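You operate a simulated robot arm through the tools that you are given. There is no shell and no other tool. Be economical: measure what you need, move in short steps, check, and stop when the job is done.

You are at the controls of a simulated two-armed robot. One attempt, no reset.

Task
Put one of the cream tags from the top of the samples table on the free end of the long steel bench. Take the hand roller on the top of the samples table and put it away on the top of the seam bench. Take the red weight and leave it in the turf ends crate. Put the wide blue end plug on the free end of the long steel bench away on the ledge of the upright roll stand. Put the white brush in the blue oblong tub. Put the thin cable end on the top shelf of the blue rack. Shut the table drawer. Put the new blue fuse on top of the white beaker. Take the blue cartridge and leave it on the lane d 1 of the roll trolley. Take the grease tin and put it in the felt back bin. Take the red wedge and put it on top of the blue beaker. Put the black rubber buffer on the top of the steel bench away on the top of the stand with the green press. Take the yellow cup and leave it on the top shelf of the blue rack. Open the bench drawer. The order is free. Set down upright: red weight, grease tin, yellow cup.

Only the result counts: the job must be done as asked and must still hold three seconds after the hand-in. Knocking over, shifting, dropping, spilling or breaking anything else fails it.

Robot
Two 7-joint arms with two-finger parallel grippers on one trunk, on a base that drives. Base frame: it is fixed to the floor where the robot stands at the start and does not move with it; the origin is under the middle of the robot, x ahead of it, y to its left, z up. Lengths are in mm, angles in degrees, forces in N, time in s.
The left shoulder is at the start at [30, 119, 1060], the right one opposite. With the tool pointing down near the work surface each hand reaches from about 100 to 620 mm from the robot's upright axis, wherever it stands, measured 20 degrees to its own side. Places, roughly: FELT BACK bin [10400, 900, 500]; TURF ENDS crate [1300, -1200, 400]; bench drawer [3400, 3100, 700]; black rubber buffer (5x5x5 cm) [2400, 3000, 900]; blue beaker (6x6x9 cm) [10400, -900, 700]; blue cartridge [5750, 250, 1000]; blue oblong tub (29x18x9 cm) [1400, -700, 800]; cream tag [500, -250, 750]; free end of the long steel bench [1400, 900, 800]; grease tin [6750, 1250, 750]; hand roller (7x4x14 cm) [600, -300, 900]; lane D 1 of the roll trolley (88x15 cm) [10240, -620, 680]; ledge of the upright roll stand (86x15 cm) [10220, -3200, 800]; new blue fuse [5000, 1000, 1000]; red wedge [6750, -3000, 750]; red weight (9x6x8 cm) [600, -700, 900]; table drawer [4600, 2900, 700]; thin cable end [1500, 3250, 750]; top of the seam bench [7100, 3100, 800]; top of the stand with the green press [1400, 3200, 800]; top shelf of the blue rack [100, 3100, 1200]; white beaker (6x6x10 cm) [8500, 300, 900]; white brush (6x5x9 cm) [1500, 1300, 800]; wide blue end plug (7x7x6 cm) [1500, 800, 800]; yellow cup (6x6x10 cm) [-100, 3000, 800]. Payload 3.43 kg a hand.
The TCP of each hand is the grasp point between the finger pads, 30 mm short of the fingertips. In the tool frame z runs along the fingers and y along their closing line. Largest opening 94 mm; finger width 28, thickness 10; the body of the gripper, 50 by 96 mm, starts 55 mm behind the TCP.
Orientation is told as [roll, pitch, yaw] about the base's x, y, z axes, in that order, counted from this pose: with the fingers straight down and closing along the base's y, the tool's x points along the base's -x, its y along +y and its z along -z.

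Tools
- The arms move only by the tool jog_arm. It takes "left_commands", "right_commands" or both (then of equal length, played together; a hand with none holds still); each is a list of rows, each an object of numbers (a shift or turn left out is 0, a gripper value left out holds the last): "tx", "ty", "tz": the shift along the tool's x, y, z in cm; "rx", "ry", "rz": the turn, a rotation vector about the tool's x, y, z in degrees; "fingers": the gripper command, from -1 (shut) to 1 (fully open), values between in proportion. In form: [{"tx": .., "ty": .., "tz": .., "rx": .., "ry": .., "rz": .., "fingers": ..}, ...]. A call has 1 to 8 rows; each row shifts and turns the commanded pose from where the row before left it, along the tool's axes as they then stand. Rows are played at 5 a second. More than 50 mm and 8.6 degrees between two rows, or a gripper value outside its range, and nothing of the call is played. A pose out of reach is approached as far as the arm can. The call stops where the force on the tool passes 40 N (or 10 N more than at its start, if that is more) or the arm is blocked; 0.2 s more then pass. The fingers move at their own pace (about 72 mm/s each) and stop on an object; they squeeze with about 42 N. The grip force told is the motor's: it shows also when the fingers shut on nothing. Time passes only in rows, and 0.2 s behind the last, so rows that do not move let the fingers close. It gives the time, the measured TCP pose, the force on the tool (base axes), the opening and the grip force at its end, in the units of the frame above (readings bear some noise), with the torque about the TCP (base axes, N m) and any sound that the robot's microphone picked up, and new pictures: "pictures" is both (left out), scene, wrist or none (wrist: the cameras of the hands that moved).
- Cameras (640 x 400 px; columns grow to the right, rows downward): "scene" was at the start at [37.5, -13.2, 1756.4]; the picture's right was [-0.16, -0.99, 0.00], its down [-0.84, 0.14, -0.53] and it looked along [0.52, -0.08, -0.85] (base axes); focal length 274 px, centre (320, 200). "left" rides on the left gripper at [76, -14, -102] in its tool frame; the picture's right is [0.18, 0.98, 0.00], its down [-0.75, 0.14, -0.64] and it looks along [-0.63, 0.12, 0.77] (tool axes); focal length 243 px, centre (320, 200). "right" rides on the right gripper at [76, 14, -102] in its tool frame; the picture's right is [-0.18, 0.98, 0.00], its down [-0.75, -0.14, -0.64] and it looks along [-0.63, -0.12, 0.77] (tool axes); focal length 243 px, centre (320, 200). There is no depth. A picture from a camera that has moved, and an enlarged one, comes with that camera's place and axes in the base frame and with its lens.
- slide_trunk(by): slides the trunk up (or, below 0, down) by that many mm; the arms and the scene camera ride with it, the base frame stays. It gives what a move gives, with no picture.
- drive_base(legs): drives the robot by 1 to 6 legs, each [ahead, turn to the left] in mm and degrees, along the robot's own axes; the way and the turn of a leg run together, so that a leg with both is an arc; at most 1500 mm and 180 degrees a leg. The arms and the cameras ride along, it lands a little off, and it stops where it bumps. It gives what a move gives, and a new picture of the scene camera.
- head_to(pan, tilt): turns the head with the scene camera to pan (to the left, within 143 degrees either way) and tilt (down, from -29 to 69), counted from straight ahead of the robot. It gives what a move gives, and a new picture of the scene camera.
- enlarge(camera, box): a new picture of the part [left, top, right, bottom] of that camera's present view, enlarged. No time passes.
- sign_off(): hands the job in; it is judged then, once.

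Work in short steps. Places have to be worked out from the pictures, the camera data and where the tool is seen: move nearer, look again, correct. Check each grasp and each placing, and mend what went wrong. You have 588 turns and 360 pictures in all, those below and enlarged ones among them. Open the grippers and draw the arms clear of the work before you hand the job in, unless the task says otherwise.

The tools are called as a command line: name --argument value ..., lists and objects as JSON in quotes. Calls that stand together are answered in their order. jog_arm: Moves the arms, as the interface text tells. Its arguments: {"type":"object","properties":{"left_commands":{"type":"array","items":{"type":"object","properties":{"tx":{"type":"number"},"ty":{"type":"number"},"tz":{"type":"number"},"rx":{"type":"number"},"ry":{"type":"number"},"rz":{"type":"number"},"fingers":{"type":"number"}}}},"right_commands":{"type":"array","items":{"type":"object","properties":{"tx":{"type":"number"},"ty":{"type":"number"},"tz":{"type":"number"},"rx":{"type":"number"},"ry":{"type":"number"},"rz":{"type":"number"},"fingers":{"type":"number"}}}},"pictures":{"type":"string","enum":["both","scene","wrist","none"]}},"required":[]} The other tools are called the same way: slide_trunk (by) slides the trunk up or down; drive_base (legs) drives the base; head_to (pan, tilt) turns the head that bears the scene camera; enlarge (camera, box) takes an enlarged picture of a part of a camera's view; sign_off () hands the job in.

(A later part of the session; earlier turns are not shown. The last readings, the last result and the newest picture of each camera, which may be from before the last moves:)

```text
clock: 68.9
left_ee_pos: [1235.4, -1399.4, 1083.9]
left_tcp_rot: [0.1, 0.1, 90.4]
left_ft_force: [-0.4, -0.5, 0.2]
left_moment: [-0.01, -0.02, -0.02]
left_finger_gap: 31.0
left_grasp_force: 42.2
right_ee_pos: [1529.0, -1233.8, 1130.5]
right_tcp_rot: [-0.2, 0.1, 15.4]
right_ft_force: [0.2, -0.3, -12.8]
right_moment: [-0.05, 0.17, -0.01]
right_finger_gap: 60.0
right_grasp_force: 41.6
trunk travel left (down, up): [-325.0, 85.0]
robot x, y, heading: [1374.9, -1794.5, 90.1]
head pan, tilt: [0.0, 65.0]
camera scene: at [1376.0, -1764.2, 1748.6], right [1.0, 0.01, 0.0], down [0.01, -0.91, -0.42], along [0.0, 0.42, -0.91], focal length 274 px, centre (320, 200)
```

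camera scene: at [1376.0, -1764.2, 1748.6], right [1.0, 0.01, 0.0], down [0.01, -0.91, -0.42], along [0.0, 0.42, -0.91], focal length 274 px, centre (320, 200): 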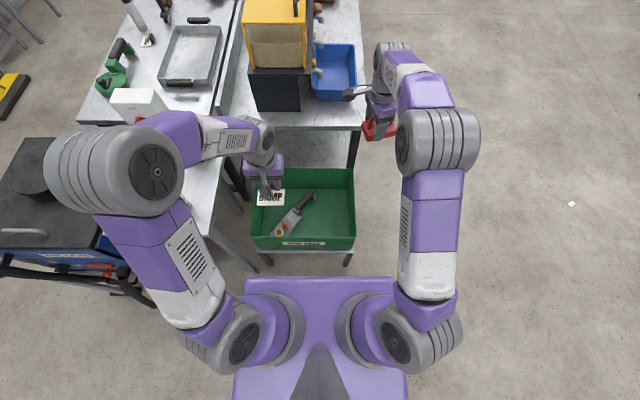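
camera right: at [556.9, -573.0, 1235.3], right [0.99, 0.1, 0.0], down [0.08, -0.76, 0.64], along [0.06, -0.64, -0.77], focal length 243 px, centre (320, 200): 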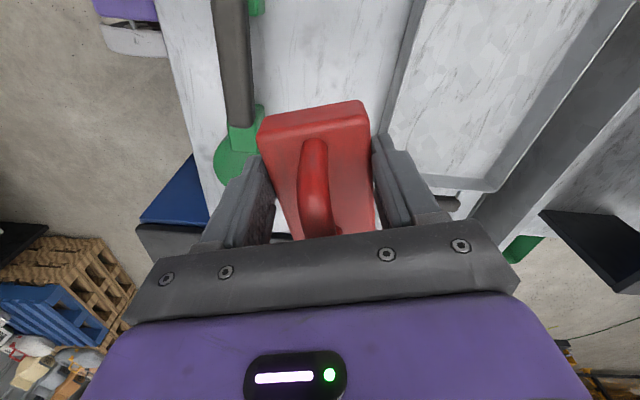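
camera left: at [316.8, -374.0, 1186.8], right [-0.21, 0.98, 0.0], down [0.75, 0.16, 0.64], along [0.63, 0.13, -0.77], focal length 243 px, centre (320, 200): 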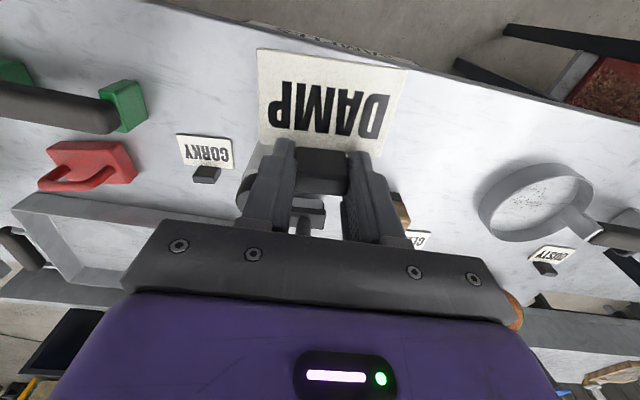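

I bring the weight over the right front part of the crate and look down with the wrist camera.

jog_arm --right_commands '[{"tx": 4.6, "ty": -1.7}, {"tx": 4.5, "ty": -1.7}, {"tz": 5}, {"tz": 5}, {"tz": 5}, {"tz": 5}]' --pictures "both"

```text
clock: 70.3
left_ee_pos: [1236.0, -1400.4, 1083.6]
left_tcp_rot: [0.0, 0.0, 90.4]
left_ft_force: [0.4, -0.5, -0.6]
left_moment: [0.01, 0.03, 0.03]
left_finger_gap: 30.6
left_grasp_force: 42.3
right_ee_pos: [1449.2, -1287.7, 931.5]
right_tcp_rot: [-0.1, 0.0, 15.3]
right_ft_force: [0.5, 1.2, -10.5]
right_moment: [-0.1, 0.19, -0.01]
right_finger_gap: 59.8
right_grasp_force: 41.9
trunk travel left (down, up): [-325.0, 85.0]
robot x, y, heading: [1371.7, -1791.5, 90.3]
head pan, tilt: [0.0, 65.0]
camera scene: at [1375.9, -1762.4, 1748.5], right [1.0, 0.01, 0.0], down [0.01, -0.91, -0.42], along [0.0, 0.42, -0.91], focal length 274 px, centre (320, 200)
camera right: at [1370.7, -1292.9, 1034.0], right [-0.08, 1.0, 0.0], down [0.76, 0.06, 0.64], along [0.64, 0.05, -0.77], focal length 243 px, centre (320, 200)
```

scene: 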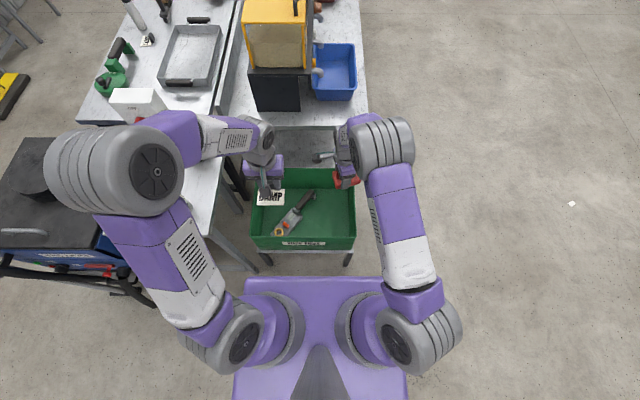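
right: 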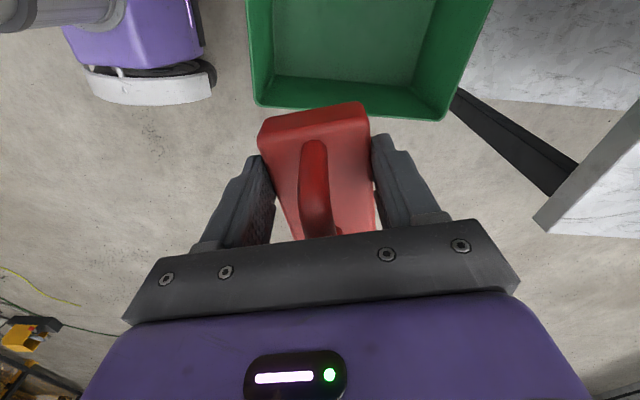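

The TCP lies above the crate floor inside. I descend further.

jog_arm --right_commands '[{"tz": 5}, {"tz": 5}, {"tz": 5}, {"tz": 5}, {"tz": 5}, {"tz": 5}, {"tz": 5}, {"tz": 5}]' --pictures "both"

```text
clock: 72.1
left_ee_pos: [1235.3, -1401.5, 1083.9]
left_tcp_rot: [0.0, -0.1, 90.4]
left_ft_force: [-0.8, -1.2, 0.0]
left_moment: [0.0, 0.02, 0.0]
left_finger_gap: 30.9
left_grasp_force: 42.1
right_ee_pos: [1437.6, -1306.9, 605.1]
right_tcp_rot: [0.1, 0.0, 15.4]
right_ft_force: [-0.8, 1.5, -11.9]
right_moment: [-0.06, 0.15, 0.02]
right_finger_gap: 59.7
right_grasp_force: 42.0
right hand out of reach, approached as far as the arm can: row 7, 8
trunk travel left (down, up): [-325.0, 85.0]
robot x, y, heading: [1375.4, -1794.1, 90.3]
head pan, tilt: [0.0, 65.0]
camera scene: at [1375.5, -1764.3, 1748.6], right [1.0, 0.01, 0.0], down [0.01, -0.91, -0.42], along [0.0, 0.42, -0.91], focal length 274 px, centre (320, 200)
camera right: at [1358.6, -1313.0, 709.1], right [-0.08, 1.0, 0.0], down [0.76, 0.06, 0.64], along [0.64, 0.05, -0.77], focal length 243 px, centre (320, 200)
```

scene: 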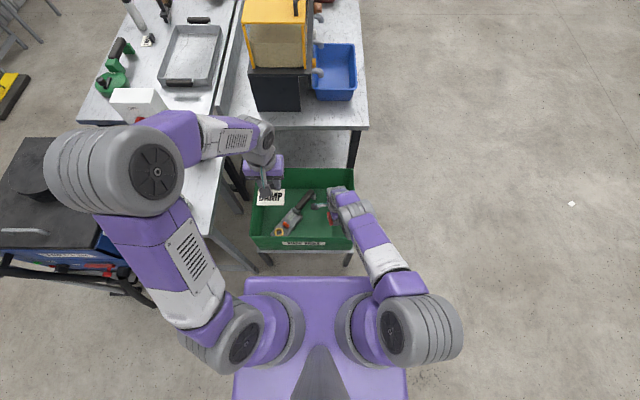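
right: 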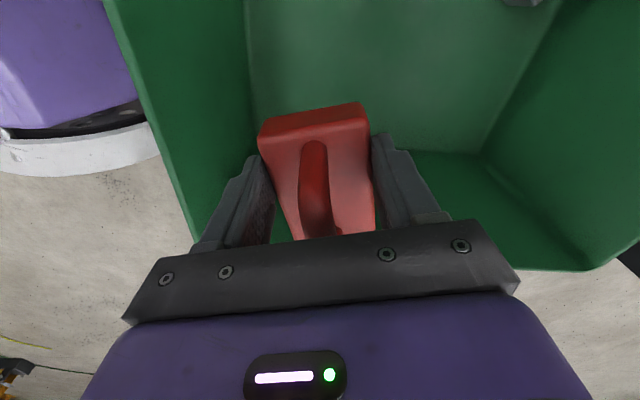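

I need the trunk lower. First I pull the left hand inward and up to keep its elbow clear of the small table, then lower the trunk.

jog_arm --left_commands '[{"ty": -3, "tz": -3}, {"ty": -3, "tz": -3}, {"ty": -3, "tz": -3}, {"ty": -2, "tz": -3}]' --pictures "none"

slide_trunk --by -130

jog_arm --right_commands '[{}]' --pictures "both"

```text
clock: 73.1
left_ee_pos: [1347.8, -1400.3, 1206.7]
left_tcp_rot: [0.0, 0.1, 90.4]
left_ft_force: [0.0, 0.1, -0.3]
left_moment: [0.03, 0.02, 0.0]
left_finger_gap: 30.9
left_grasp_force: 41.8
right_ee_pos: [1437.6, -1308.3, 605.4]
right_tcp_rot: [-0.1, 0.0, 15.3]
right_ft_force: [-0.1, 0.5, -11.3]
right_moment: [-0.04, 0.22, 0.01]
right_finger_gap: 59.6
right_grasp_force: 41.7
trunk travel left (down, up): [-325.0, 85.0]
robot x, y, heading: [1376.6, -1795.0, 90.3]
head pan, tilt: [0.0, 65.0]
```

```text
clock: 74.7
left_ee_pos: [1346.0, -1401.5, 1076.8]
left_tcp_rot: [0.0, 0.0, 90.5]
left_ft_force: [-0.3, -0.2, -0.6]
left_moment: [0.02, 0.0, 0.02]
left_finger_gap: 31.0
left_grasp_force: 41.8
right_ee_pos: [1437.2, -1308.8, 475.3]
right_tcp_rot: [-0.1, 0.1, 15.3]
right_ft_force: [0.0, 0.4, -11.6]
right_moment: [-0.09, 0.15, 0.0]
right_finger_gap: 59.8
right_grasp_force: 42.3
trunk travel left (down, up): [-195.0, 215.0]
robot x, y, heading: [1376.3, -1792.8, 90.4]
head pan, tilt: [0.0, 65.0]
```

```text
clock: 75.1
left_ee_pos: [1347.1, -1401.0, 1076.5]
left_tcp_rot: [0.0, 0.0, 90.5]
left_ft_force: [-1.3, 0.0, -0.6]
left_moment: [0.02, 0.02, 0.01]
left_finger_gap: 31.1
left_grasp_force: 42.2
right_ee_pos: [1437.9, -1308.5, 475.5]
right_tcp_rot: [-0.1, 0.0, 15.3]
right_ft_force: [1.0, 0.0, -11.8]
right_moment: [-0.05, 0.2, 0.02]
right_finger_gap: 59.8
right_grasp_force: 42.5
trunk travel left (down, up): [-195.0, 215.0]
robot x, y, heading: [1377.1, -1794.2, 90.2]
head pan, tilt: [0.0, 65.0]
camera scene: at [1375.7, -1764.1, 1618.6], right [1.0, 0.01, 0.0], down [0.01, -0.91, -0.42], along [0.0, 0.42, -0.91], focal length 274 px, centre (320, 200)
camera right: at [1358.6, -1314.3, 578.3], right [-0.08, 1.0, 0.0], down [0.76, 0.06, 0.64], along [0.64, 0.05, -0.77], focal length 243 px, centre (320, 200)
```

scene: 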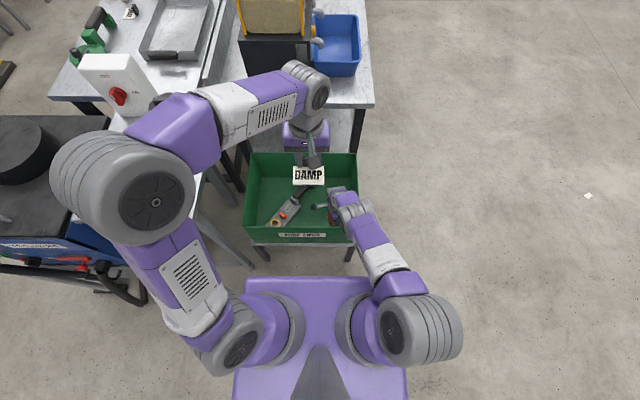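
right: 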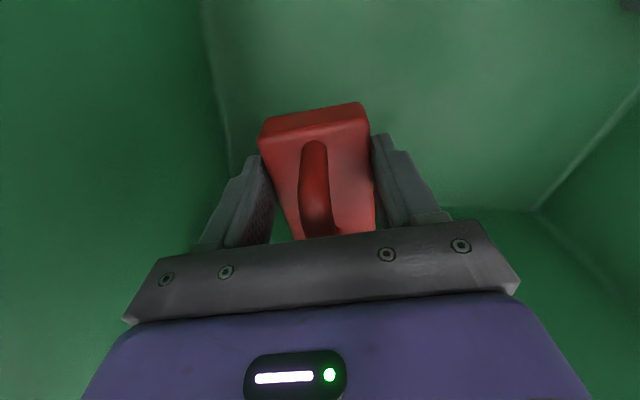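

Clearance is good. I shift 20 mm away from the near wall and descend in small steps until touching.

jog_arm --right_commands '[{"ty": 2}, {"tz": 2}, {"tz": 2}, {"tz": 2}, {"tz": 2}]' --pictures "wrist"

```text
clock: 76.3
left_ee_pos: [1346.7, -1402.7, 1075.8]
left_tcp_rot: [-0.1, 0.1, 90.5]
left_ft_force: [0.9, 0.6, -0.2]
left_moment: [0.01, 0.0, 0.03]
left_finger_gap: 30.8
left_grasp_force: 42.1
right_ee_pos: [1444.6, -1318.9, 463.6]
right_tcp_rot: [0.0, 0.0, 15.4]
right_ft_force: [-0.2, 1.0, -11.1]
right_moment: [-0.08, 0.18, -0.01]
right_finger_gap: 59.7
right_grasp_force: 41.8
right hand out of reach, approached as far as the arm can: row 1, 2, 3, 4, 5
trunk travel left (down, up): [-195.0, 215.0]
robot x, y, heading: [1374.5, -1796.2, 90.1]
head pan, tilt: [0.0, 65.0]
camera right: at [1366.5, -1325.5, 567.1], right [-0.08, 1.0, 0.0], down [0.76, 0.06, 0.64], along [0.64, 0.05, -0.77], focal length 243 px, centre (320, 200)
```

right: 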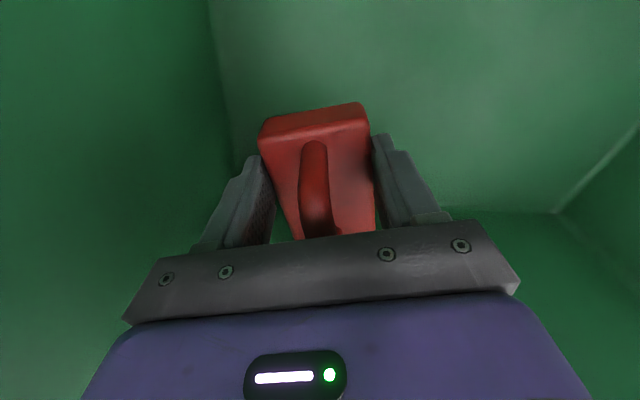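

Crate floor seems near z 340; weight bottom is about 428. I lower the trunk 70 mm.

slide_trunk --by -70

jog_arm --right_commands '[{}]' --pictures "wrist"

```text
clock: 77.2
left_ee_pos: [1346.4, -1403.9, 1014.9]
left_tcp_rot: [0.0, 0.0, 90.4]
left_ft_force: [-0.3, 0.3, 0.4]
left_moment: [0.01, -0.02, -0.02]
left_finger_gap: 30.8
left_grasp_force: 42.1
right_ee_pos: [1444.6, -1316.9, 406.1]
right_tcp_rot: [0.0, 0.1, 15.3]
right_ft_force: [1.3, -8.9, 15.3]
right_moment: [0.66, -0.58, -0.3]
right_finger_gap: 60.0
right_grasp_force: 41.9
trunk travel left (down, up): [-133.0, 277.0]
robot x, y, heading: [1374.8, -1793.5, 90.2]
head pan, tilt: [0.0, 65.0]
stopped: the force on the tool passed its limit at 45 N (the readings are from after the stop); the commanded pose is now the measured one
```

```text
clock: 77.6
left_ee_pos: [1346.2, -1402.9, 1015.6]
left_tcp_rot: [0.0, -0.1, 90.3]
left_ft_force: [-0.9, -0.1, -1.1]
left_moment: [0.05, 0.0, 0.03]
left_finger_gap: 30.7
left_grasp_force: 41.9
right_ee_pos: [1445.2, -1317.3, 407.6]
right_tcp_rot: [0.0, -0.1, 15.4]
right_ft_force: [1.0, -5.7, 14.4]
right_moment: [-0.37, -0.4, -0.32]
right_finger_gap: 59.6
right_grasp_force: 42.2
trunk travel left (down, up): [-133.0, 277.0]
robot x, y, heading: [1375.6, -1790.4, 90.3]
head pan, tilt: [0.0, 65.0]
camera right: at [1365.8, -1323.3, 509.6], right [-0.08, 1.0, 0.0], down [0.76, 0.06, 0.64], along [0.64, 0.05, -0.77], focal length 243 px, centre (320, 200)
```

right: 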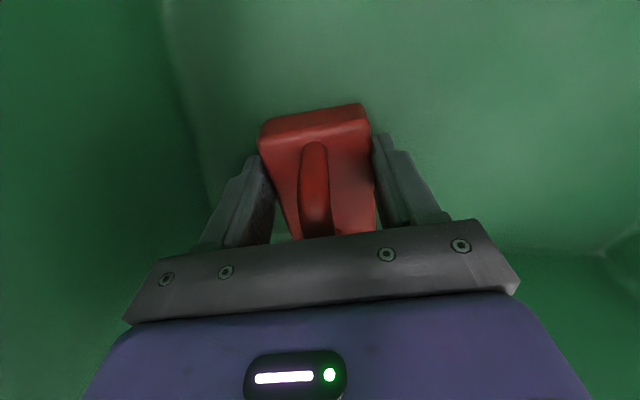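

It rests on the floor. I open the fingers moderately and rise.

jog_arm --right_commands '[{"fingers": 0.6}, {}, {"tz": -1}, {"tz": -3}, {"tz": -4}, {"tz": -4}]' --pictures "wrist"

```text
clock: 79.0
left_ee_pos: [1347.3, -1402.9, 1014.4]
left_tcp_rot: [-0.1, 0.0, 90.4]
left_ft_force: [-0.2, 0.0, -0.2]
left_moment: [0.0, -0.04, 0.02]
left_finger_gap: 31.1
left_grasp_force: 42.1
right_ee_pos: [1443.8, -1319.9, 526.6]
right_tcp_rot: [-0.1, 0.0, 15.3]
right_ft_force: [-0.1, -1.7, 0.0]
right_moment: [-0.01, -0.04, -0.01]
right_finger_gap: 75.0
right_grasp_force: 0.0
trunk travel left (down, up): [-133.0, 277.0]
robot x, y, heading: [1377.4, -1797.0, 90.4]
head pan, tilt: [0.0, 65.0]
camera right: at [1365.7, -1324.8, 630.1], right [-0.08, 1.0, 0.0], down [0.76, 0.06, 0.64], along [0.64, 0.05, -0.77], focal length 243 px, centre (320, 200)
```

right: 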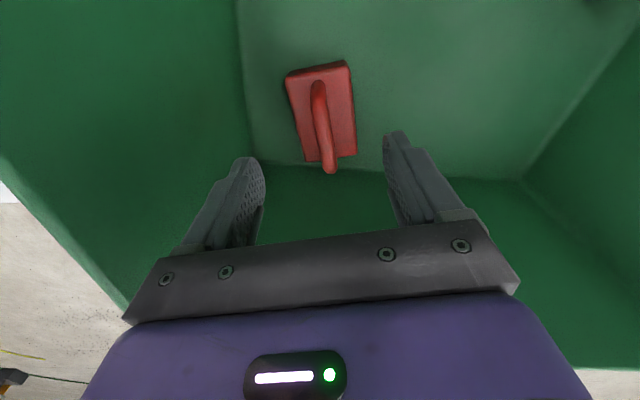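

The weight stands upright in the crate. I raise the right hand and trunk.

jog_arm --right_commands '[{"tz": -5}, {"tz": -5}, {"tz": -5}, {"tz": -5}, {"tz": -5}, {"tz": -5}, {"tz": -5}, {"tz": -5}]' --pictures "none"

slide_trunk --by 190

drive_base --legs '[[-150, 0], [0, -85], [620, 0], [0, 85]]'

```text
clock: 80.8
left_ee_pos: [1345.9, -1403.2, 1015.5]
left_tcp_rot: [-0.1, 0.0, 90.5]
left_ft_force: [-0.3, 0.1, -1.1]
left_moment: [-0.01, 0.01, 0.0]
left_finger_gap: 30.8
left_grasp_force: 42.3
right_ee_pos: [1443.5, -1316.7, 922.2]
right_tcp_rot: [-0.1, -0.1, 15.2]
right_ft_force: [-0.4, -0.3, -0.3]
right_moment: [-0.04, -0.02, 0.0]
right_finger_gap: 75.2
right_grasp_force: 0.1
trunk travel left (down, up): [-133.0, 277.0]
robot x, y, heading: [1375.0, -1795.1, 90.3]
head pan, tilt: [0.0, 65.0]
```

```text
clock: 82.8
left_ee_pos: [1346.7, -1401.7, 1205.0]
left_tcp_rot: [0.0, -0.1, 90.4]
left_ft_force: [-0.3, -0.3, -0.3]
left_moment: [0.0, 0.04, 0.0]
left_finger_gap: 30.8
left_grasp_force: 41.2
right_ee_pos: [1442.0, -1316.3, 1110.8]
right_tcp_rot: [-0.2, 0.0, 15.3]
right_ft_force: [-0.9, 0.6, 0.2]
right_moment: [-0.01, 0.0, -0.02]
right_finger_gap: 75.0
right_grasp_force: 0.1
trunk travel left (down, up): [-323.0, 87.0]
robot x, y, heading: [1374.4, -1795.6, 90.1]
head pan, tilt: [0.0, 65.0]
```

```text
clock: 94.5
left_ee_pos: [1945.5, -1468.0, 1204.9]
left_tcp_rot: [0.0, 0.0, 92.6]
left_ft_force: [-0.7, -0.4, -0.2]
left_moment: [0.02, -0.01, -0.04]
left_finger_gap: 30.9
left_grasp_force: 42.0
right_ee_pos: [2039.6, -1378.4, 1110.6]
right_tcp_rot: [0.1, 0.0, 17.5]
right_ft_force: [0.6, 0.8, 0.7]
right_moment: [-0.02, 0.01, 0.02]
right_finger_gap: 75.2
right_grasp_force: 0.0
trunk travel left (down, up): [-323.0, 87.0]
robot x, y, heading: [1993.0, -1858.5, 92.3]
head pan, tilt: [0.0, 65.0]
camera scene: at [1989.4, -1830.0, 1747.0], right [1.0, 0.04, 0.0], down [0.04, -0.91, -0.42], along [-0.02, 0.42, -0.91], focal length 274 px, centre (320, 200)
```

scene: 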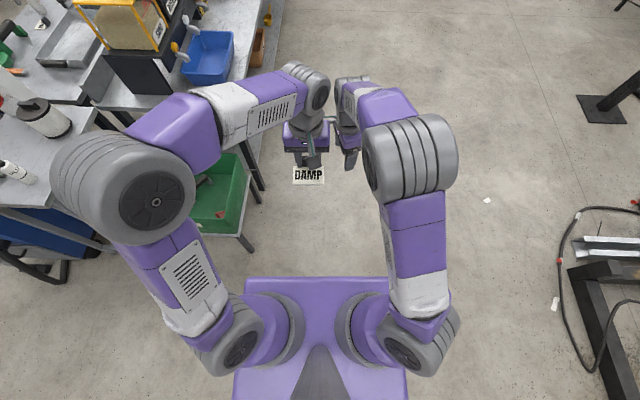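

Path along the far side is clear. I drive up along the bench, keeping a bit more distance.

drive_base --legs '[[0, -9], [900, 0], [0, 7], [1450, 0], [400, 0]]'

head_to --pan 80 --tilt 50

```text
clock: 109.4
left_ee_pos: [2064.9, 1289.2, 1204.1]
left_tcp_rot: [0.1, 0.0, 89.6]
left_ft_force: [-0.4, 0.4, 0.0]
left_moment: [0.02, -0.01, 0.0]
left_finger_gap: 30.8
left_grasp_force: 41.6
right_ee_pos: [2162.9, 1373.7, 1111.3]
right_tcp_rot: [-0.1, 0.0, 14.5]
right_ft_force: [1.0, 0.3, 0.4]
right_moment: [-0.01, -0.01, 0.01]
right_finger_gap: 75.1
right_grasp_force: 0.0
trunk travel left (down, up): [-323.0, 87.0]
robot x, y, heading: [2091.6, 901.2, 89.6]
head pan, tilt: [0.0, 65.0]
camera scene: at [2090.5, 925.8, 1747.0], right [1.0, -0.01, 0.0], down [-0.01, -0.91, -0.42], along [0.0, 0.42, -0.91], focal length 274 px, centre (320, 200)
```

scene: 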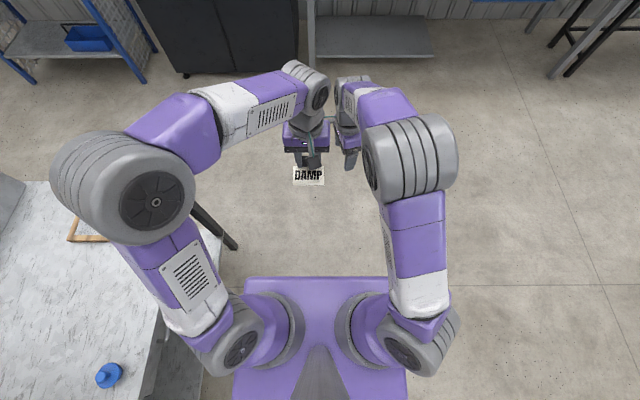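

```text
clock: 110.9
left_ee_pos: [2065.6, 1288.6, 1204.6]
left_tcp_rot: [0.0, 0.0, 89.5]
left_ft_force: [-0.1, 0.2, -1.4]
left_moment: [-0.02, 0.0, 0.0]
left_finger_gap: 31.1
left_grasp_force: 42.0
right_ee_pos: [2163.0, 1373.5, 1112.0]
right_tcp_rot: [0.0, -0.1, 14.6]
right_ft_force: [-1.3, -0.5, -0.6]
right_moment: [-0.01, -0.05, 0.01]
right_finger_gap: 75.5
right_grasp_force: 0.1
trunk travel left (down, up): [-323.0, 87.0]
robot x, y, heading: [2090.4, 896.6, 89.9]
head pan, tilt: [80.0, 50.0]
camera scene: at [2014.4, 878.8, 1765.1], right [0.18, 0.98, 0.0], down [0.75, -0.14, -0.64], along [-0.63, 0.12, -0.77], focal length 274 px, centre (320, 200)
```

scene: 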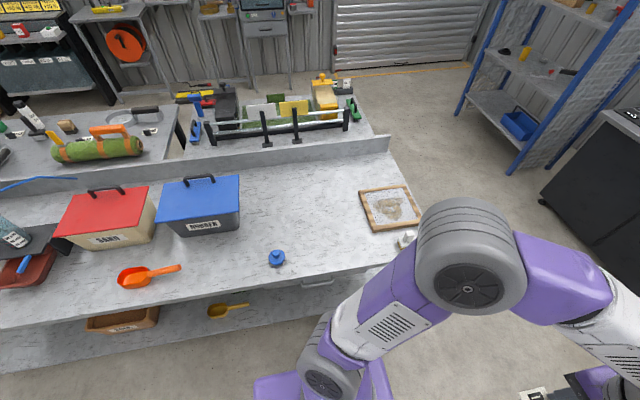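

Plug at about [1527,816], brush about [1536,1298]. I drive to face the bench from [2000,1050].

drive_base --legs '[[155, 0], [0, 90], [85, 0]]'

head_to --pan 0 --tilt 55

```text
clock: 116.9
left_ee_pos: [1617.4, 994.8, 1205.3]
left_tcp_rot: [-0.1, 0.1, -177.1]
left_ft_force: [0.5, 0.2, 0.2]
left_moment: [0.0, -0.04, 0.06]
left_finger_gap: 30.8
left_grasp_force: 42.2
right_ee_pos: [1526.3, 1088.6, 1111.0]
right_tcp_rot: [-0.1, 0.0, 107.8]
right_ft_force: [-0.2, -0.5, 0.4]
right_moment: [-0.01, -0.03, -0.01]
right_finger_gap: 75.2
right_grasp_force: 0.0
trunk travel left (down, up): [-323.0, 87.0]
robot x, y, heading: [2006.5, 1044.3, -177.2]
head pan, tilt: [80.0, 50.0]
camera scene: at [2025.7, 965.3, 1765.1], right [-0.99, 0.13, 0.0], down [0.1, 0.76, -0.64], along [-0.08, -0.64, -0.77], focal length 274 px, centre (320, 200)
```

scene: 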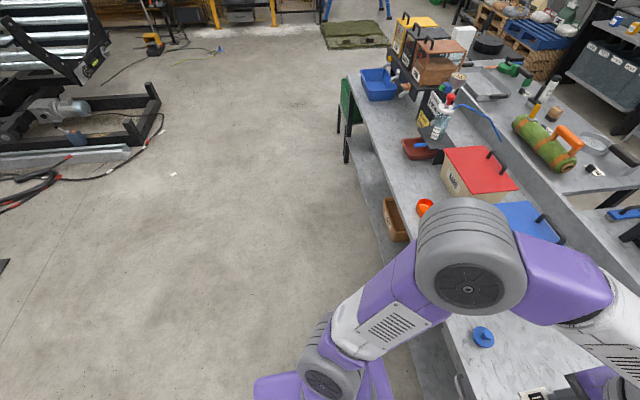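

```text
clock: 118.4
left_ee_pos: [1617.8, 996.1, 1203.9]
left_tcp_rot: [0.0, 0.0, -177.2]
left_ft_force: [-0.1, -0.2, -0.1]
left_moment: [-0.01, 0.01, -0.02]
left_finger_gap: 31.1
left_grasp_force: 42.5
right_ee_pos: [1527.1, 1088.9, 1112.8]
right_tcp_rot: [0.0, -0.1, 107.8]
right_ft_force: [0.2, 0.2, 0.2]
right_moment: [0.01, 0.02, 0.02]
right_finger_gap: 75.2
right_grasp_force: 0.0
trunk travel left (down, up): [-323.0, 87.0]
robot x, y, heading: [2008.5, 1043.7, -177.2]
head pan, tilt: [0.0, 55.0]
camera scene: at [1964.1, 1038.2, 1758.6], right [-0.05, 1.0, 0.0], down [0.82, 0.04, -0.57], along [-0.57, -0.03, -0.82], focal length 274 px, centre (320, 200)
```

scene: 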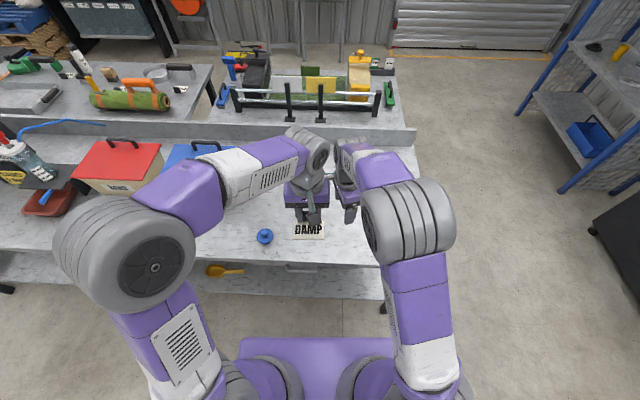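

I move the right hand aside toward the brush and bring the left hand with the tag forward and down.

jog_arm --left_commands '[{}, {}, {"tx": -4}, {"tx": -4}, {"tx": -3.5, "tz": 3}, {"tz": 5}, {"tz": 5}, {"tz": 5}]' --right_commands '[{"tx": -4.4, "ty": -1.9}, {"tx": -4.4, "ty": -1.9}, {"tx": -4.4, "ty": -1.9}, {"tx": -4.4, "ty": -1.9}, {"rz": -8.5}, {"rz": -8.5}, {"rz": -8.5}, {"rz": -8.5}]' --pictures "none"

jog_arm --left_commands '[{"tz": 3}, {"tz": 3}, {}, {}, {}]' --right_commands '[{"rz": -8.5}, {"rz": -8.5}, {"rz": -8.5}, {"rz": -8.5}, {"rz": -7}]' --pictures "both"

```text
clock: 120.2
left_ee_pos: [1504.2, 990.4, 1023.7]
left_tcp_rot: [0.0, 0.0, -177.2]
left_ft_force: [-0.4, 0.2, 0.4]
left_moment: [0.02, -0.01, 0.02]
left_finger_gap: 30.9
left_grasp_force: 42.2
right_ee_pos: [1543.7, 1280.3, 1112.3]
right_tcp_rot: [0.0, 0.1, 142.0]
right_ft_force: [-0.9, -0.1, 0.3]
right_moment: [0.01, -0.02, -0.01]
right_finger_gap: 74.9
right_grasp_force: 0.0
trunk travel left (down, up): [-323.0, 87.0]
robot x, y, heading: [2005.3, 1042.0, -177.4]
head pan, tilt: [0.0, 55.0]
```

```text
clock: 121.4
left_ee_pos: [1502.9, 988.4, 964.8]
left_tcp_rot: [0.0, 0.1, -177.3]
left_ft_force: [-1.0, 0.0, -0.5]
left_moment: [0.0, 0.01, 0.03]
left_finger_gap: 31.1
left_grasp_force: 42.2
right_ee_pos: [1545.0, 1279.8, 1112.9]
right_tcp_rot: [0.0, 0.0, -177.1]
right_ft_force: [-0.8, 0.4, -0.5]
right_moment: [0.01, -0.02, -0.03]
right_finger_gap: 75.2
right_grasp_force: 0.0
trunk travel left (down, up): [-323.0, 87.0]
robot x, y, heading: [2005.0, 1043.4, -177.1]
head pan, tilt: [0.0, 55.0]
camera scene: at [1964.4, 1038.3, 1758.6], right [-0.05, 1.0, 0.0], down [0.82, 0.04, -0.57], along [-0.57, -0.03, -0.82], focal length 274 px, centre (320, 200)
camera right: at [1620.0, 1268.8, 1215.3], right [-0.13, -0.99, 0.0], down [-0.76, 0.1, 0.64], along [-0.64, 0.09, -0.77], focal length 243 px, centre (320, 200)
camera left: at [1577.8, 1006.7, 1068.2], right [0.23, -0.97, 0.0], down [-0.75, -0.18, 0.64], along [-0.62, -0.15, -0.77], focal length 243 px, centre (320, 200)
```

scene: 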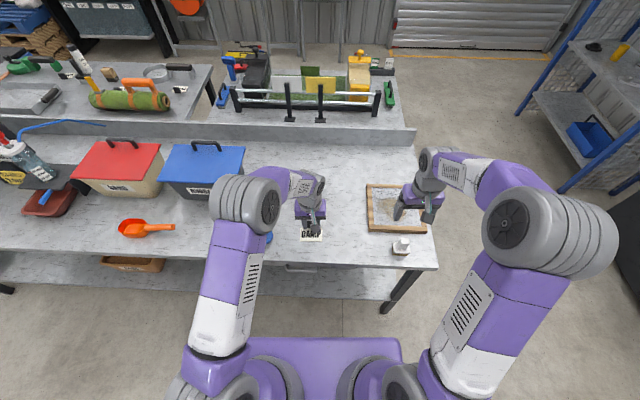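
right: 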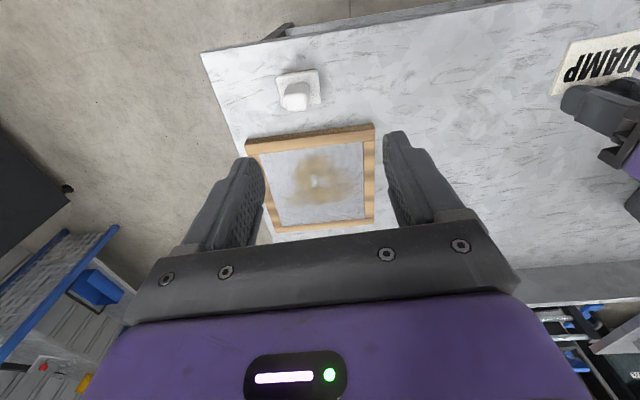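
left: 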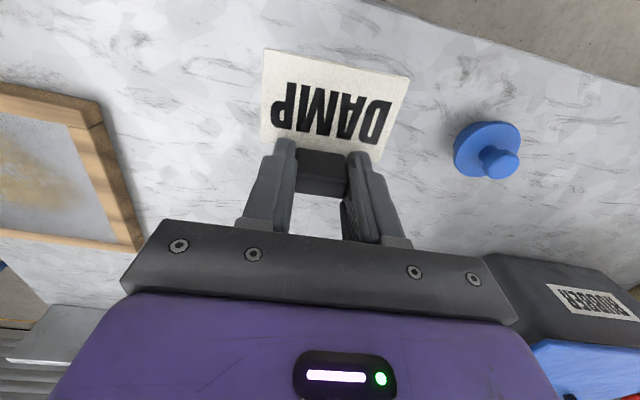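

I lower the tag until it touches the bench.

jog_arm --left_commands '[{"tz": 3}, {"tz": 2}, {"tz": 1}, {"tz": 1}, {"tz": 0.7}, {"tz": 0.7}]' --pictures "wrist"

```text
clock: 122.8
left_ee_pos: [1501.8, 989.5, 881.1]
left_tcp_rot: [0.0, 0.0, -177.2]
left_ft_force: [0.4, 0.0, 0.0]
left_moment: [0.0, 0.0, 0.03]
left_finger_gap: 31.0
left_grasp_force: 41.7
right_ee_pos: [1545.0, 1279.5, 1112.7]
right_tcp_rot: [0.0, 0.0, -177.2]
right_ft_force: [-0.5, -0.5, -0.7]
right_moment: [-0.02, 0.01, 0.02]
right_finger_gap: 75.5
right_grasp_force: 0.0
trunk travel left (down, up): [-323.0, 87.0]
robot x, y, heading: [2004.7, 1042.4, -177.1]
head pan, tilt: [0.0, 55.0]
camera left: at [1577.0, 1008.0, 983.6], right [0.23, -0.97, 0.0], down [-0.75, -0.18, 0.64], along [-0.62, -0.15, -0.77], focal length 243 px, centre (320, 200)
```

left: 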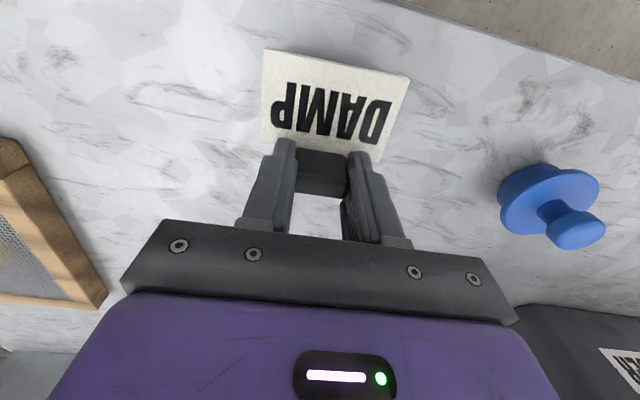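

Still above the bench; I go on in small steps.

jog_arm --left_commands '[{"tz": 1}, {"tz": 0.8}, {"tz": 0.8}, {"tz": 0.6}, {"tz": 0.6}, {"tz": 0.6}]' --pictures "wrist"

```text
clock: 123.9
left_ee_pos: [1498.1, 990.1, 854.8]
left_tcp_rot: [0.0, -0.5, -177.1]
left_ft_force: [8.3, -2.1, 24.4]
left_moment: [-0.08, -0.35, -0.06]
left_finger_gap: 30.8
left_grasp_force: 41.6
right_ee_pos: [1546.7, 1278.0, 1113.0]
right_tcp_rot: [0.0, 0.0, -177.2]
right_ft_force: [-0.8, 0.2, -0.1]
right_moment: [0.0, -0.02, 0.0]
right_finger_gap: 75.3
right_grasp_force: 0.0
trunk travel left (down, up): [-323.0, 87.0]
robot x, y, heading: [2008.3, 1044.7, -177.0]
head pan, tilt: [0.0, 55.0]
stopped in row 5 (left hand): the force on the tool passed its limit at 50 N (the readings are from after the stop); the commanded pose is now the measured one
camera left: at [1573.7, 1008.8, 957.1], right [0.23, -0.97, 0.0], down [-0.74, -0.18, 0.65], along [-0.63, -0.15, -0.76], focal length 243 px, centre (320, 200)
```

left: 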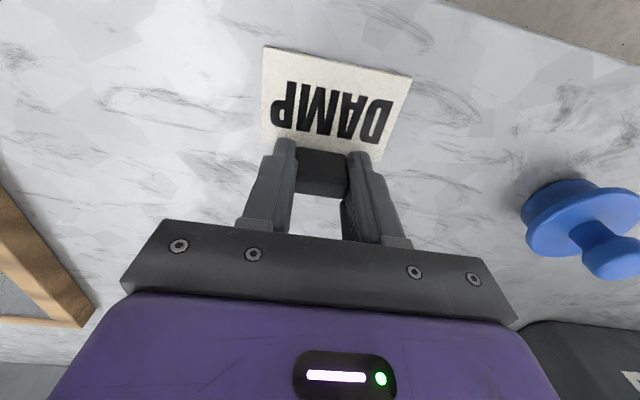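

Touched. I ease up 2 mm, open and withdraw upward.

jog_arm --left_commands '[{"tz": -0.2}, {"fingers": 0.2}, {}, {"tz": -3}, {"tz": -5}]' --pictures "wrist"

```text
clock: 125.1
left_ee_pos: [1497.5, 988.7, 933.9]
left_tcp_rot: [-0.1, -0.3, -177.2]
left_ft_force: [0.1, -0.3, 0.0]
left_moment: [0.0, 0.0, -0.03]
left_finger_gap: 56.5
left_grasp_force: 0.0
right_ee_pos: [1545.1, 1279.7, 1111.5]
right_tcp_rot: [0.1, 0.1, -177.2]
right_ft_force: [0.3, 0.4, -0.9]
right_moment: [-0.01, 0.01, -0.03]
right_finger_gap: 75.4
right_grasp_force: 0.1
trunk travel left (down, up): [-323.0, 87.0]
robot x, y, heading: [2008.2, 1041.4, -176.8]
head pan, tilt: [0.0, 55.0]
camera left: at [1572.8, 1007.1, 1035.7], right [0.23, -0.97, 0.0], down [-0.74, -0.18, 0.65], along [-0.63, -0.15, -0.76], focal length 243 px, centre (320, 200)
```

left: 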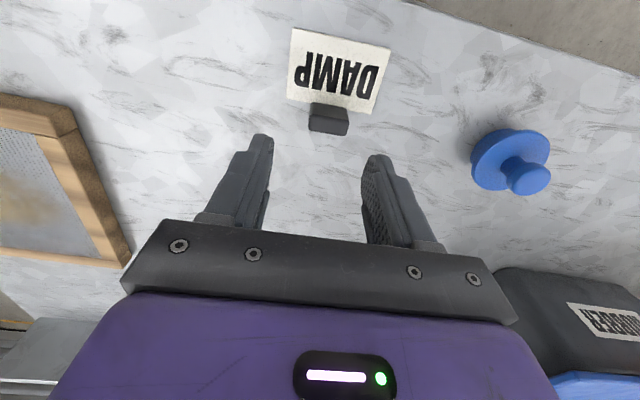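

Tag placed. Now the brush: I bring the right hand over it at about [1527,1314] and look.

jog_arm --left_commands '[{"tz": -5}, {"tz": -5}, {"tz": -5}, {}]' --right_commands '[{"tx": -1.6, "ty": -3.5, "fingers": 1}, {"tz": 5}, {"tz": 5}, {"tz": 4}]' --pictures "wrist"

```text
clock: 126.1
left_ee_pos: [1498.3, 989.9, 1083.8]
left_tcp_rot: [0.1, -0.3, -177.2]
left_ft_force: [0.0, -1.2, -0.4]
left_moment: [-0.02, 0.02, -0.01]
left_finger_gap: 56.3
left_grasp_force: 0.0
right_ee_pos: [1525.4, 1312.1, 972.0]
right_tcp_rot: [0.1, 0.1, -177.2]
right_ft_force: [0.7, -0.6, -0.5]
right_moment: [-0.01, 0.02, 0.01]
right_finger_gap: 93.8
right_grasp_force: 0.1
trunk travel left (down, up): [-323.0, 87.0]
robot x, y, heading: [2005.7, 1044.4, -177.2]
head pan, tilt: [0.0, 55.0]
camera right: at [1599.8, 1301.9, 1075.5], right [-0.14, -0.99, 0.0], down [-0.76, 0.1, 0.64], along [-0.64, 0.09, -0.77], focal length 243 px, centre (320, 200)
camera left: at [1573.4, 1008.3, 1186.3], right [0.23, -0.97, 0.0], down [-0.74, -0.18, 0.65], along [-0.63, -0.15, -0.76], focal length 243 px, centre (320, 200)
```

right: 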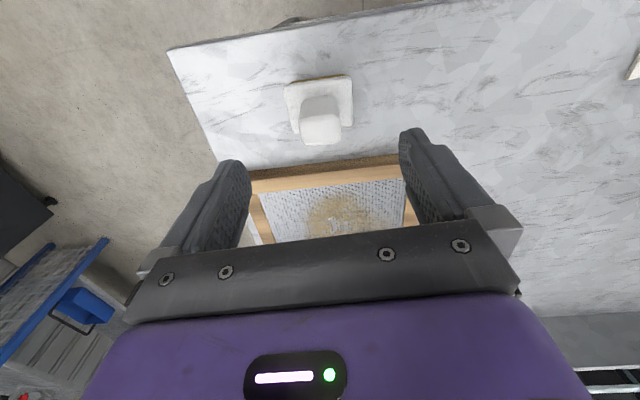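
left: 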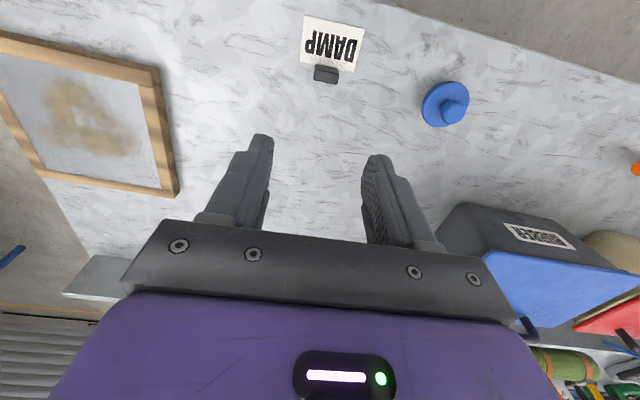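

The hand is centred over the brush handle. I descend and grip the handle.

jog_arm --right_commands '[{"tz": 4}, {"tz": 4.5}, {"fingers": -1}, {}, {}]' --pictures "wrist"

```text
clock: 127.3
left_ee_pos: [1498.7, 989.6, 1083.7]
left_tcp_rot: [-0.1, -0.4, -177.2]
left_ft_force: [0.3, 0.4, 1.1]
left_moment: [-0.04, -0.03, 0.0]
left_finger_gap: 56.5
left_grasp_force: 0.2
right_ee_pos: [1528.3, 1311.0, 886.1]
right_tcp_rot: [0.0, 0.1, -177.2]
right_ft_force: [-0.7, -0.4, 0.6]
right_moment: [-0.02, -0.03, 0.0]
right_finger_gap: 35.3
right_grasp_force: 41.9
trunk travel left (down, up): [-323.0, 87.0]
robot x, y, heading: [2004.9, 1045.8, -177.4]
head pan, tilt: [0.0, 55.0]
camera right: at [1602.6, 1300.2, 989.7], right [-0.14, -0.99, 0.0], down [-0.76, 0.1, 0.64], along [-0.64, 0.09, -0.77], focal length 243 px, centre (320, 200)
```

right: 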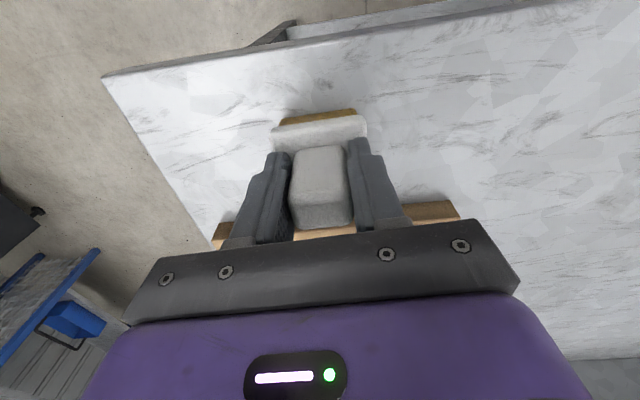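

Brush gripped. I lift it and drive down the bench to the blue tub.

jog_arm --right_commands '[{"tz": -4}, {"tz": -5}, {"tz": -5}, {"tz": -5}, {"tz": -5}]' --pictures "none"

drive_base --legs '[[-90, 0], [0, 87], [1450, 0], [330, 0], [0, -90]]'

head_to --pan -10 --tilt 55

```text
clock: 128.5
left_ee_pos: [1499.1, 990.5, 1084.4]
left_tcp_rot: [0.0, -0.4, -177.2]
left_ft_force: [-0.3, -0.4, 0.7]
left_moment: [0.03, -0.02, 0.0]
left_finger_gap: 56.4
left_grasp_force: 0.1
right_ee_pos: [1526.6, 1312.9, 1123.7]
right_tcp_rot: [-0.1, 0.0, -177.2]
right_ft_force: [-0.1, -0.4, -1.0]
right_moment: [0.03, -0.03, -0.05]
right_finger_gap: 35.2
right_grasp_force: 41.4
trunk travel left (down, up): [-323.0, 87.0]
robot x, y, heading: [2006.5, 1044.8, -177.4]
head pan, tilt: [0.0, 55.0]
```

```text
clock: 145.6
left_ee_pos: [1535.6, -788.9, 1084.8]
left_tcp_rot: [0.0, -0.4, -178.7]
left_ft_force: [-0.7, 0.6, -0.1]
left_moment: [-0.01, 0.04, -0.02]
left_finger_gap: 56.4
left_grasp_force: 0.0
right_ee_pos: [1569.7, -467.8, 1123.5]
right_tcp_rot: [0.0, -0.1, -178.8]
right_ft_force: [1.3, 0.2, -1.7]
right_moment: [0.05, 0.0, 0.0]
right_finger_gap: 35.5
right_grasp_force: 41.6
trunk travel left (down, up): [-323.0, 87.0]
robot x, y, heading: [2043.5, -752.0, -178.8]
head pan, tilt: [0.0, 55.0]
camera scene: at [2002.4, -752.9, 1758.6], right [-0.02, 1.0, 0.0], down [0.82, 0.02, -0.57], along [-0.57, -0.01, -0.82], focal length 274 px, centre (320, 200)
```

scene: 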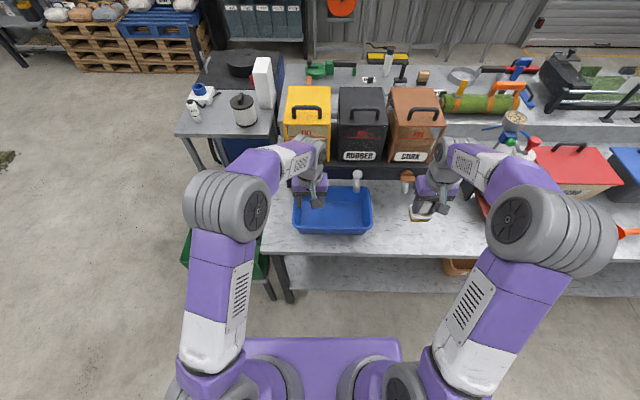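

```text
clock: 146.3
left_ee_pos: [1535.3, -789.7, 1083.7]
left_tcp_rot: [0.0, -0.3, -178.7]
left_ft_force: [0.2, 0.0, 1.0]
left_moment: [-0.01, 0.02, 0.01]
left_finger_gap: 56.4
left_grasp_force: 0.1
right_ee_pos: [1571.5, -467.6, 1123.6]
right_tcp_rot: [0.0, 0.1, -178.7]
right_ft_force: [-0.6, -0.1, -0.5]
right_moment: [-0.04, 0.01, -0.01]
right_finger_gap: 35.3
right_grasp_force: 42.1
trunk travel left (down, up): [-323.0, 87.0]
robot x, y, heading: [2044.6, -751.7, -178.3]
head pan, tilt: [-10.0, 55.0]
camera scene: at [2003.2, -740.7, 1758.6], right [0.15, 0.99, 0.0], down [0.81, -0.12, -0.57], along [-0.57, 0.09, -0.82], focal length 274 px, centre (320, 200)
```

scene: 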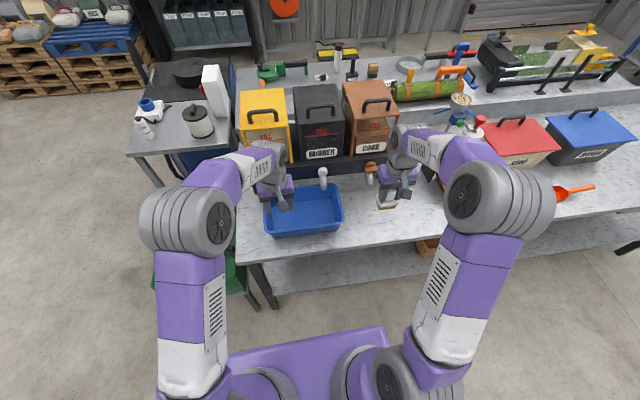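

Tub centre near [1430,-715]. I move closer by 60 mm, withdraw the left hand to the side and bring the brush above the tub.

jog_arm --left_commands '[{"tx": 3, "ty": 3.5, "tz": -2}, {"tx": 3, "ty": 3.5, "tz": -1}, {"tx": 3, "ty": 3.5}, {"tx": 3, "ty": 3.5}]' --pictures "none"

drive_base --legs '[[60, 0]]'

jog_arm --right_commands '[{"tx": -1.2, "ty": 4.6}, {"tx": -1.3, "ty": 4.6}, {"tx": -1.3, "ty": 4.6}, {"tx": -1.3, "ty": 4.6}, {"tx": -1.3, "ty": 4.6}]' --pictures "both"

```text
refused: row 1 steps farther than a row can; nothing moved
```

```text
clock: 147.3
left_ee_pos: [1475.2, -788.6, 1082.2]
left_tcp_rot: [0.0, -0.3, -178.7]
left_ft_force: [0.7, 0.2, 0.1]
left_moment: [0.0, -0.01, 0.0]
left_finger_gap: 56.6
left_grasp_force: 0.1
right_ee_pos: [1510.6, -468.3, 1121.8]
right_tcp_rot: [0.0, 0.1, -178.8]
right_ft_force: [0.2, -0.1, -0.5]
right_moment: [-0.02, -0.02, 0.01]
right_finger_gap: 35.6
right_grasp_force: 42.4
trunk travel left (down, up): [-323.0, 87.0]
robot x, y, heading: [1983.5, -751.9, -178.9]
head pan, tilt: [-10.0, 55.0]
camera scene: at [1941.9, -741.7, 1758.6], right [0.15, 0.99, 0.0], down [0.81, -0.13, -0.57], along [-0.57, 0.09, -0.82], focal length 274 px, centre (320, 200)
```

scene: 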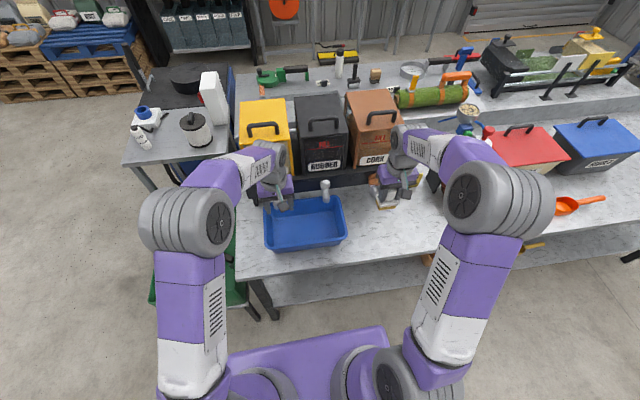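

```text
clock: 148.5
left_ee_pos: [1474.4, -795.3, 1082.6]
left_tcp_rot: [0.1, -0.4, -178.3]
left_ft_force: [-6.9, -16.4, -0.6]
left_moment: [1.62, -0.69, 0.26]
left_finger_gap: 56.4
left_grasp_force: 0.1
right_ee_pos: [1451.6, -697.6, 1122.7]
right_tcp_rot: [-0.5, 0.2, -179.0]
right_ft_force: [6.7, 15.5, 0.1]
right_moment: [-1.07, 0.41, 0.71]
right_finger_gap: 35.2
right_grasp_force: 42.2
trunk travel left (down, up): [-323.0, 87.0]
robot x, y, heading: [1987.2, -751.8, -178.8]
head pan, tilt: [-10.0, 55.0]
camera scene: at [1943.1, -743.6, 1758.6], right [0.15, 0.99, 0.0], down [0.81, -0.13, -0.57], along [-0.57, 0.09, -0.82], focal length 274 px, centre (320, 200)
camera right: at [1526.1, -711.5, 1227.2], right [-0.17, -0.99, -0.01], down [-0.76, 0.12, 0.64], along [-0.63, 0.11, -0.77], focal length 243 px, centre (320, 200)
```

scene: 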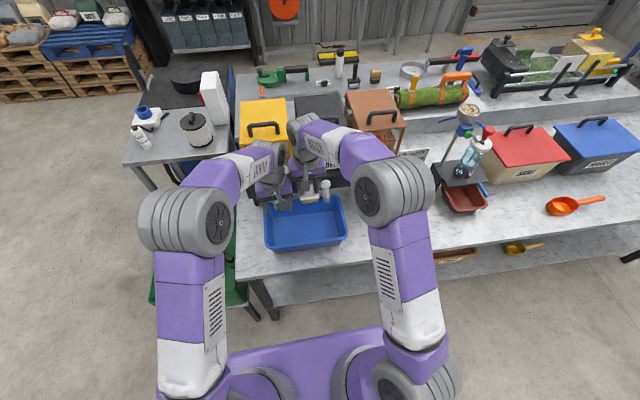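
right: 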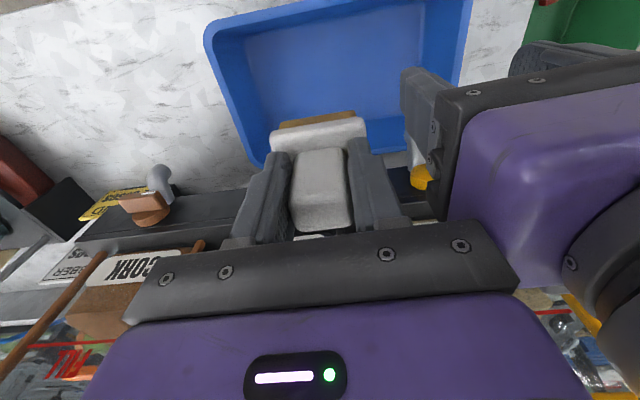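

The hands touched each other since the left withdrawal was refused. I move the left hand away first.

jog_arm --left_commands '[{"ty": 4.5}, {"ty": 4.5}, {"tx": 3, "ty": 3}, {"tx": 4}, {"tx": 4}]' --pictures "scene"

```text
clock: 149.7
left_ee_pos: [1590.9, -904.9, 1084.6]
left_tcp_rot: [0.0, -0.6, -178.9]
left_ft_force: [0.8, 0.8, 0.8]
left_moment: [0.0, 0.01, -0.01]
left_finger_gap: 56.4
left_grasp_force: 0.1
right_ee_pos: [1453.0, -699.7, 1125.9]
right_tcp_rot: [0.0, 0.0, -178.9]
right_ft_force: [1.1, 0.2, -0.5]
right_moment: [0.02, 0.0, 0.04]
right_finger_gap: 35.4
right_grasp_force: 41.3
trunk travel left (down, up): [-323.0, 87.0]
robot x, y, heading: [1987.4, -749.5, -178.9]
head pan, tilt: [-10.0, 55.0]
camera scene: at [1945.1, -741.9, 1758.6], right [0.15, 0.99, 0.0], down [0.81, -0.13, -0.57], along [-0.57, 0.09, -0.82], focal length 274 px, centre (320, 200)
```

scene: 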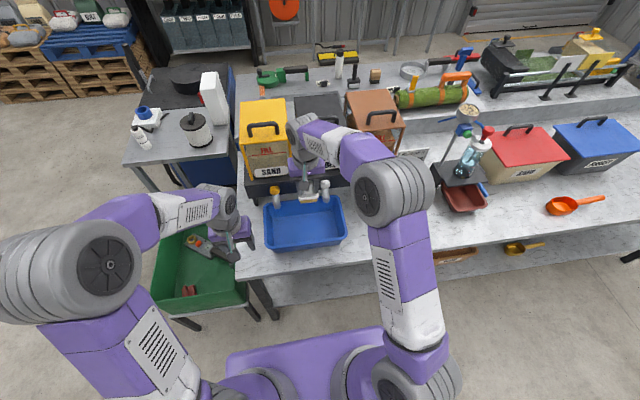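

Clear now. I lower the brush into the tub.

jog_arm --right_commands '[{"tx": 1.2, "tz": 4}, {"tz": 4}, {"tz": 4}, {"tz": 4}, {"tz": 3}]' --pictures "wrist"

```text
clock: 150.9
left_ee_pos: [1588.7, -904.9, 1084.3]
left_tcp_rot: [0.0, -0.4, -178.9]
left_ft_force: [-0.4, 0.6, -0.9]
left_moment: [0.02, 0.0, 0.02]
left_finger_gap: 56.3
left_grasp_force: 0.0
right_ee_pos: [1462.5, -699.5, 931.5]
right_tcp_rot: [0.0, 0.1, -178.9]
right_ft_force: [0.4, -0.4, -0.9]
right_moment: [0.0, -0.05, 0.02]
right_finger_gap: 35.3
right_grasp_force: 42.5
trunk travel left (down, up): [-323.0, 87.0]
robot x, y, heading: [1980.6, -754.0, -178.9]
head pan, tilt: [-10.0, 55.0]
camera right: at [1536.8, -712.1, 1034.5], right [-0.17, -0.99, 0.0], down [-0.76, 0.13, 0.64], along [-0.63, 0.11, -0.77], focal length 243 px, centre (320, 200)
```

right: 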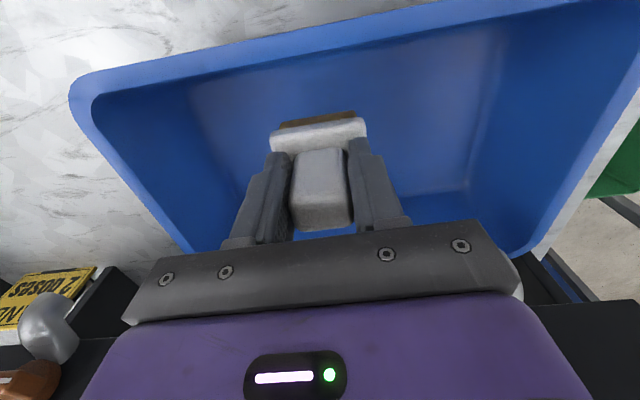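

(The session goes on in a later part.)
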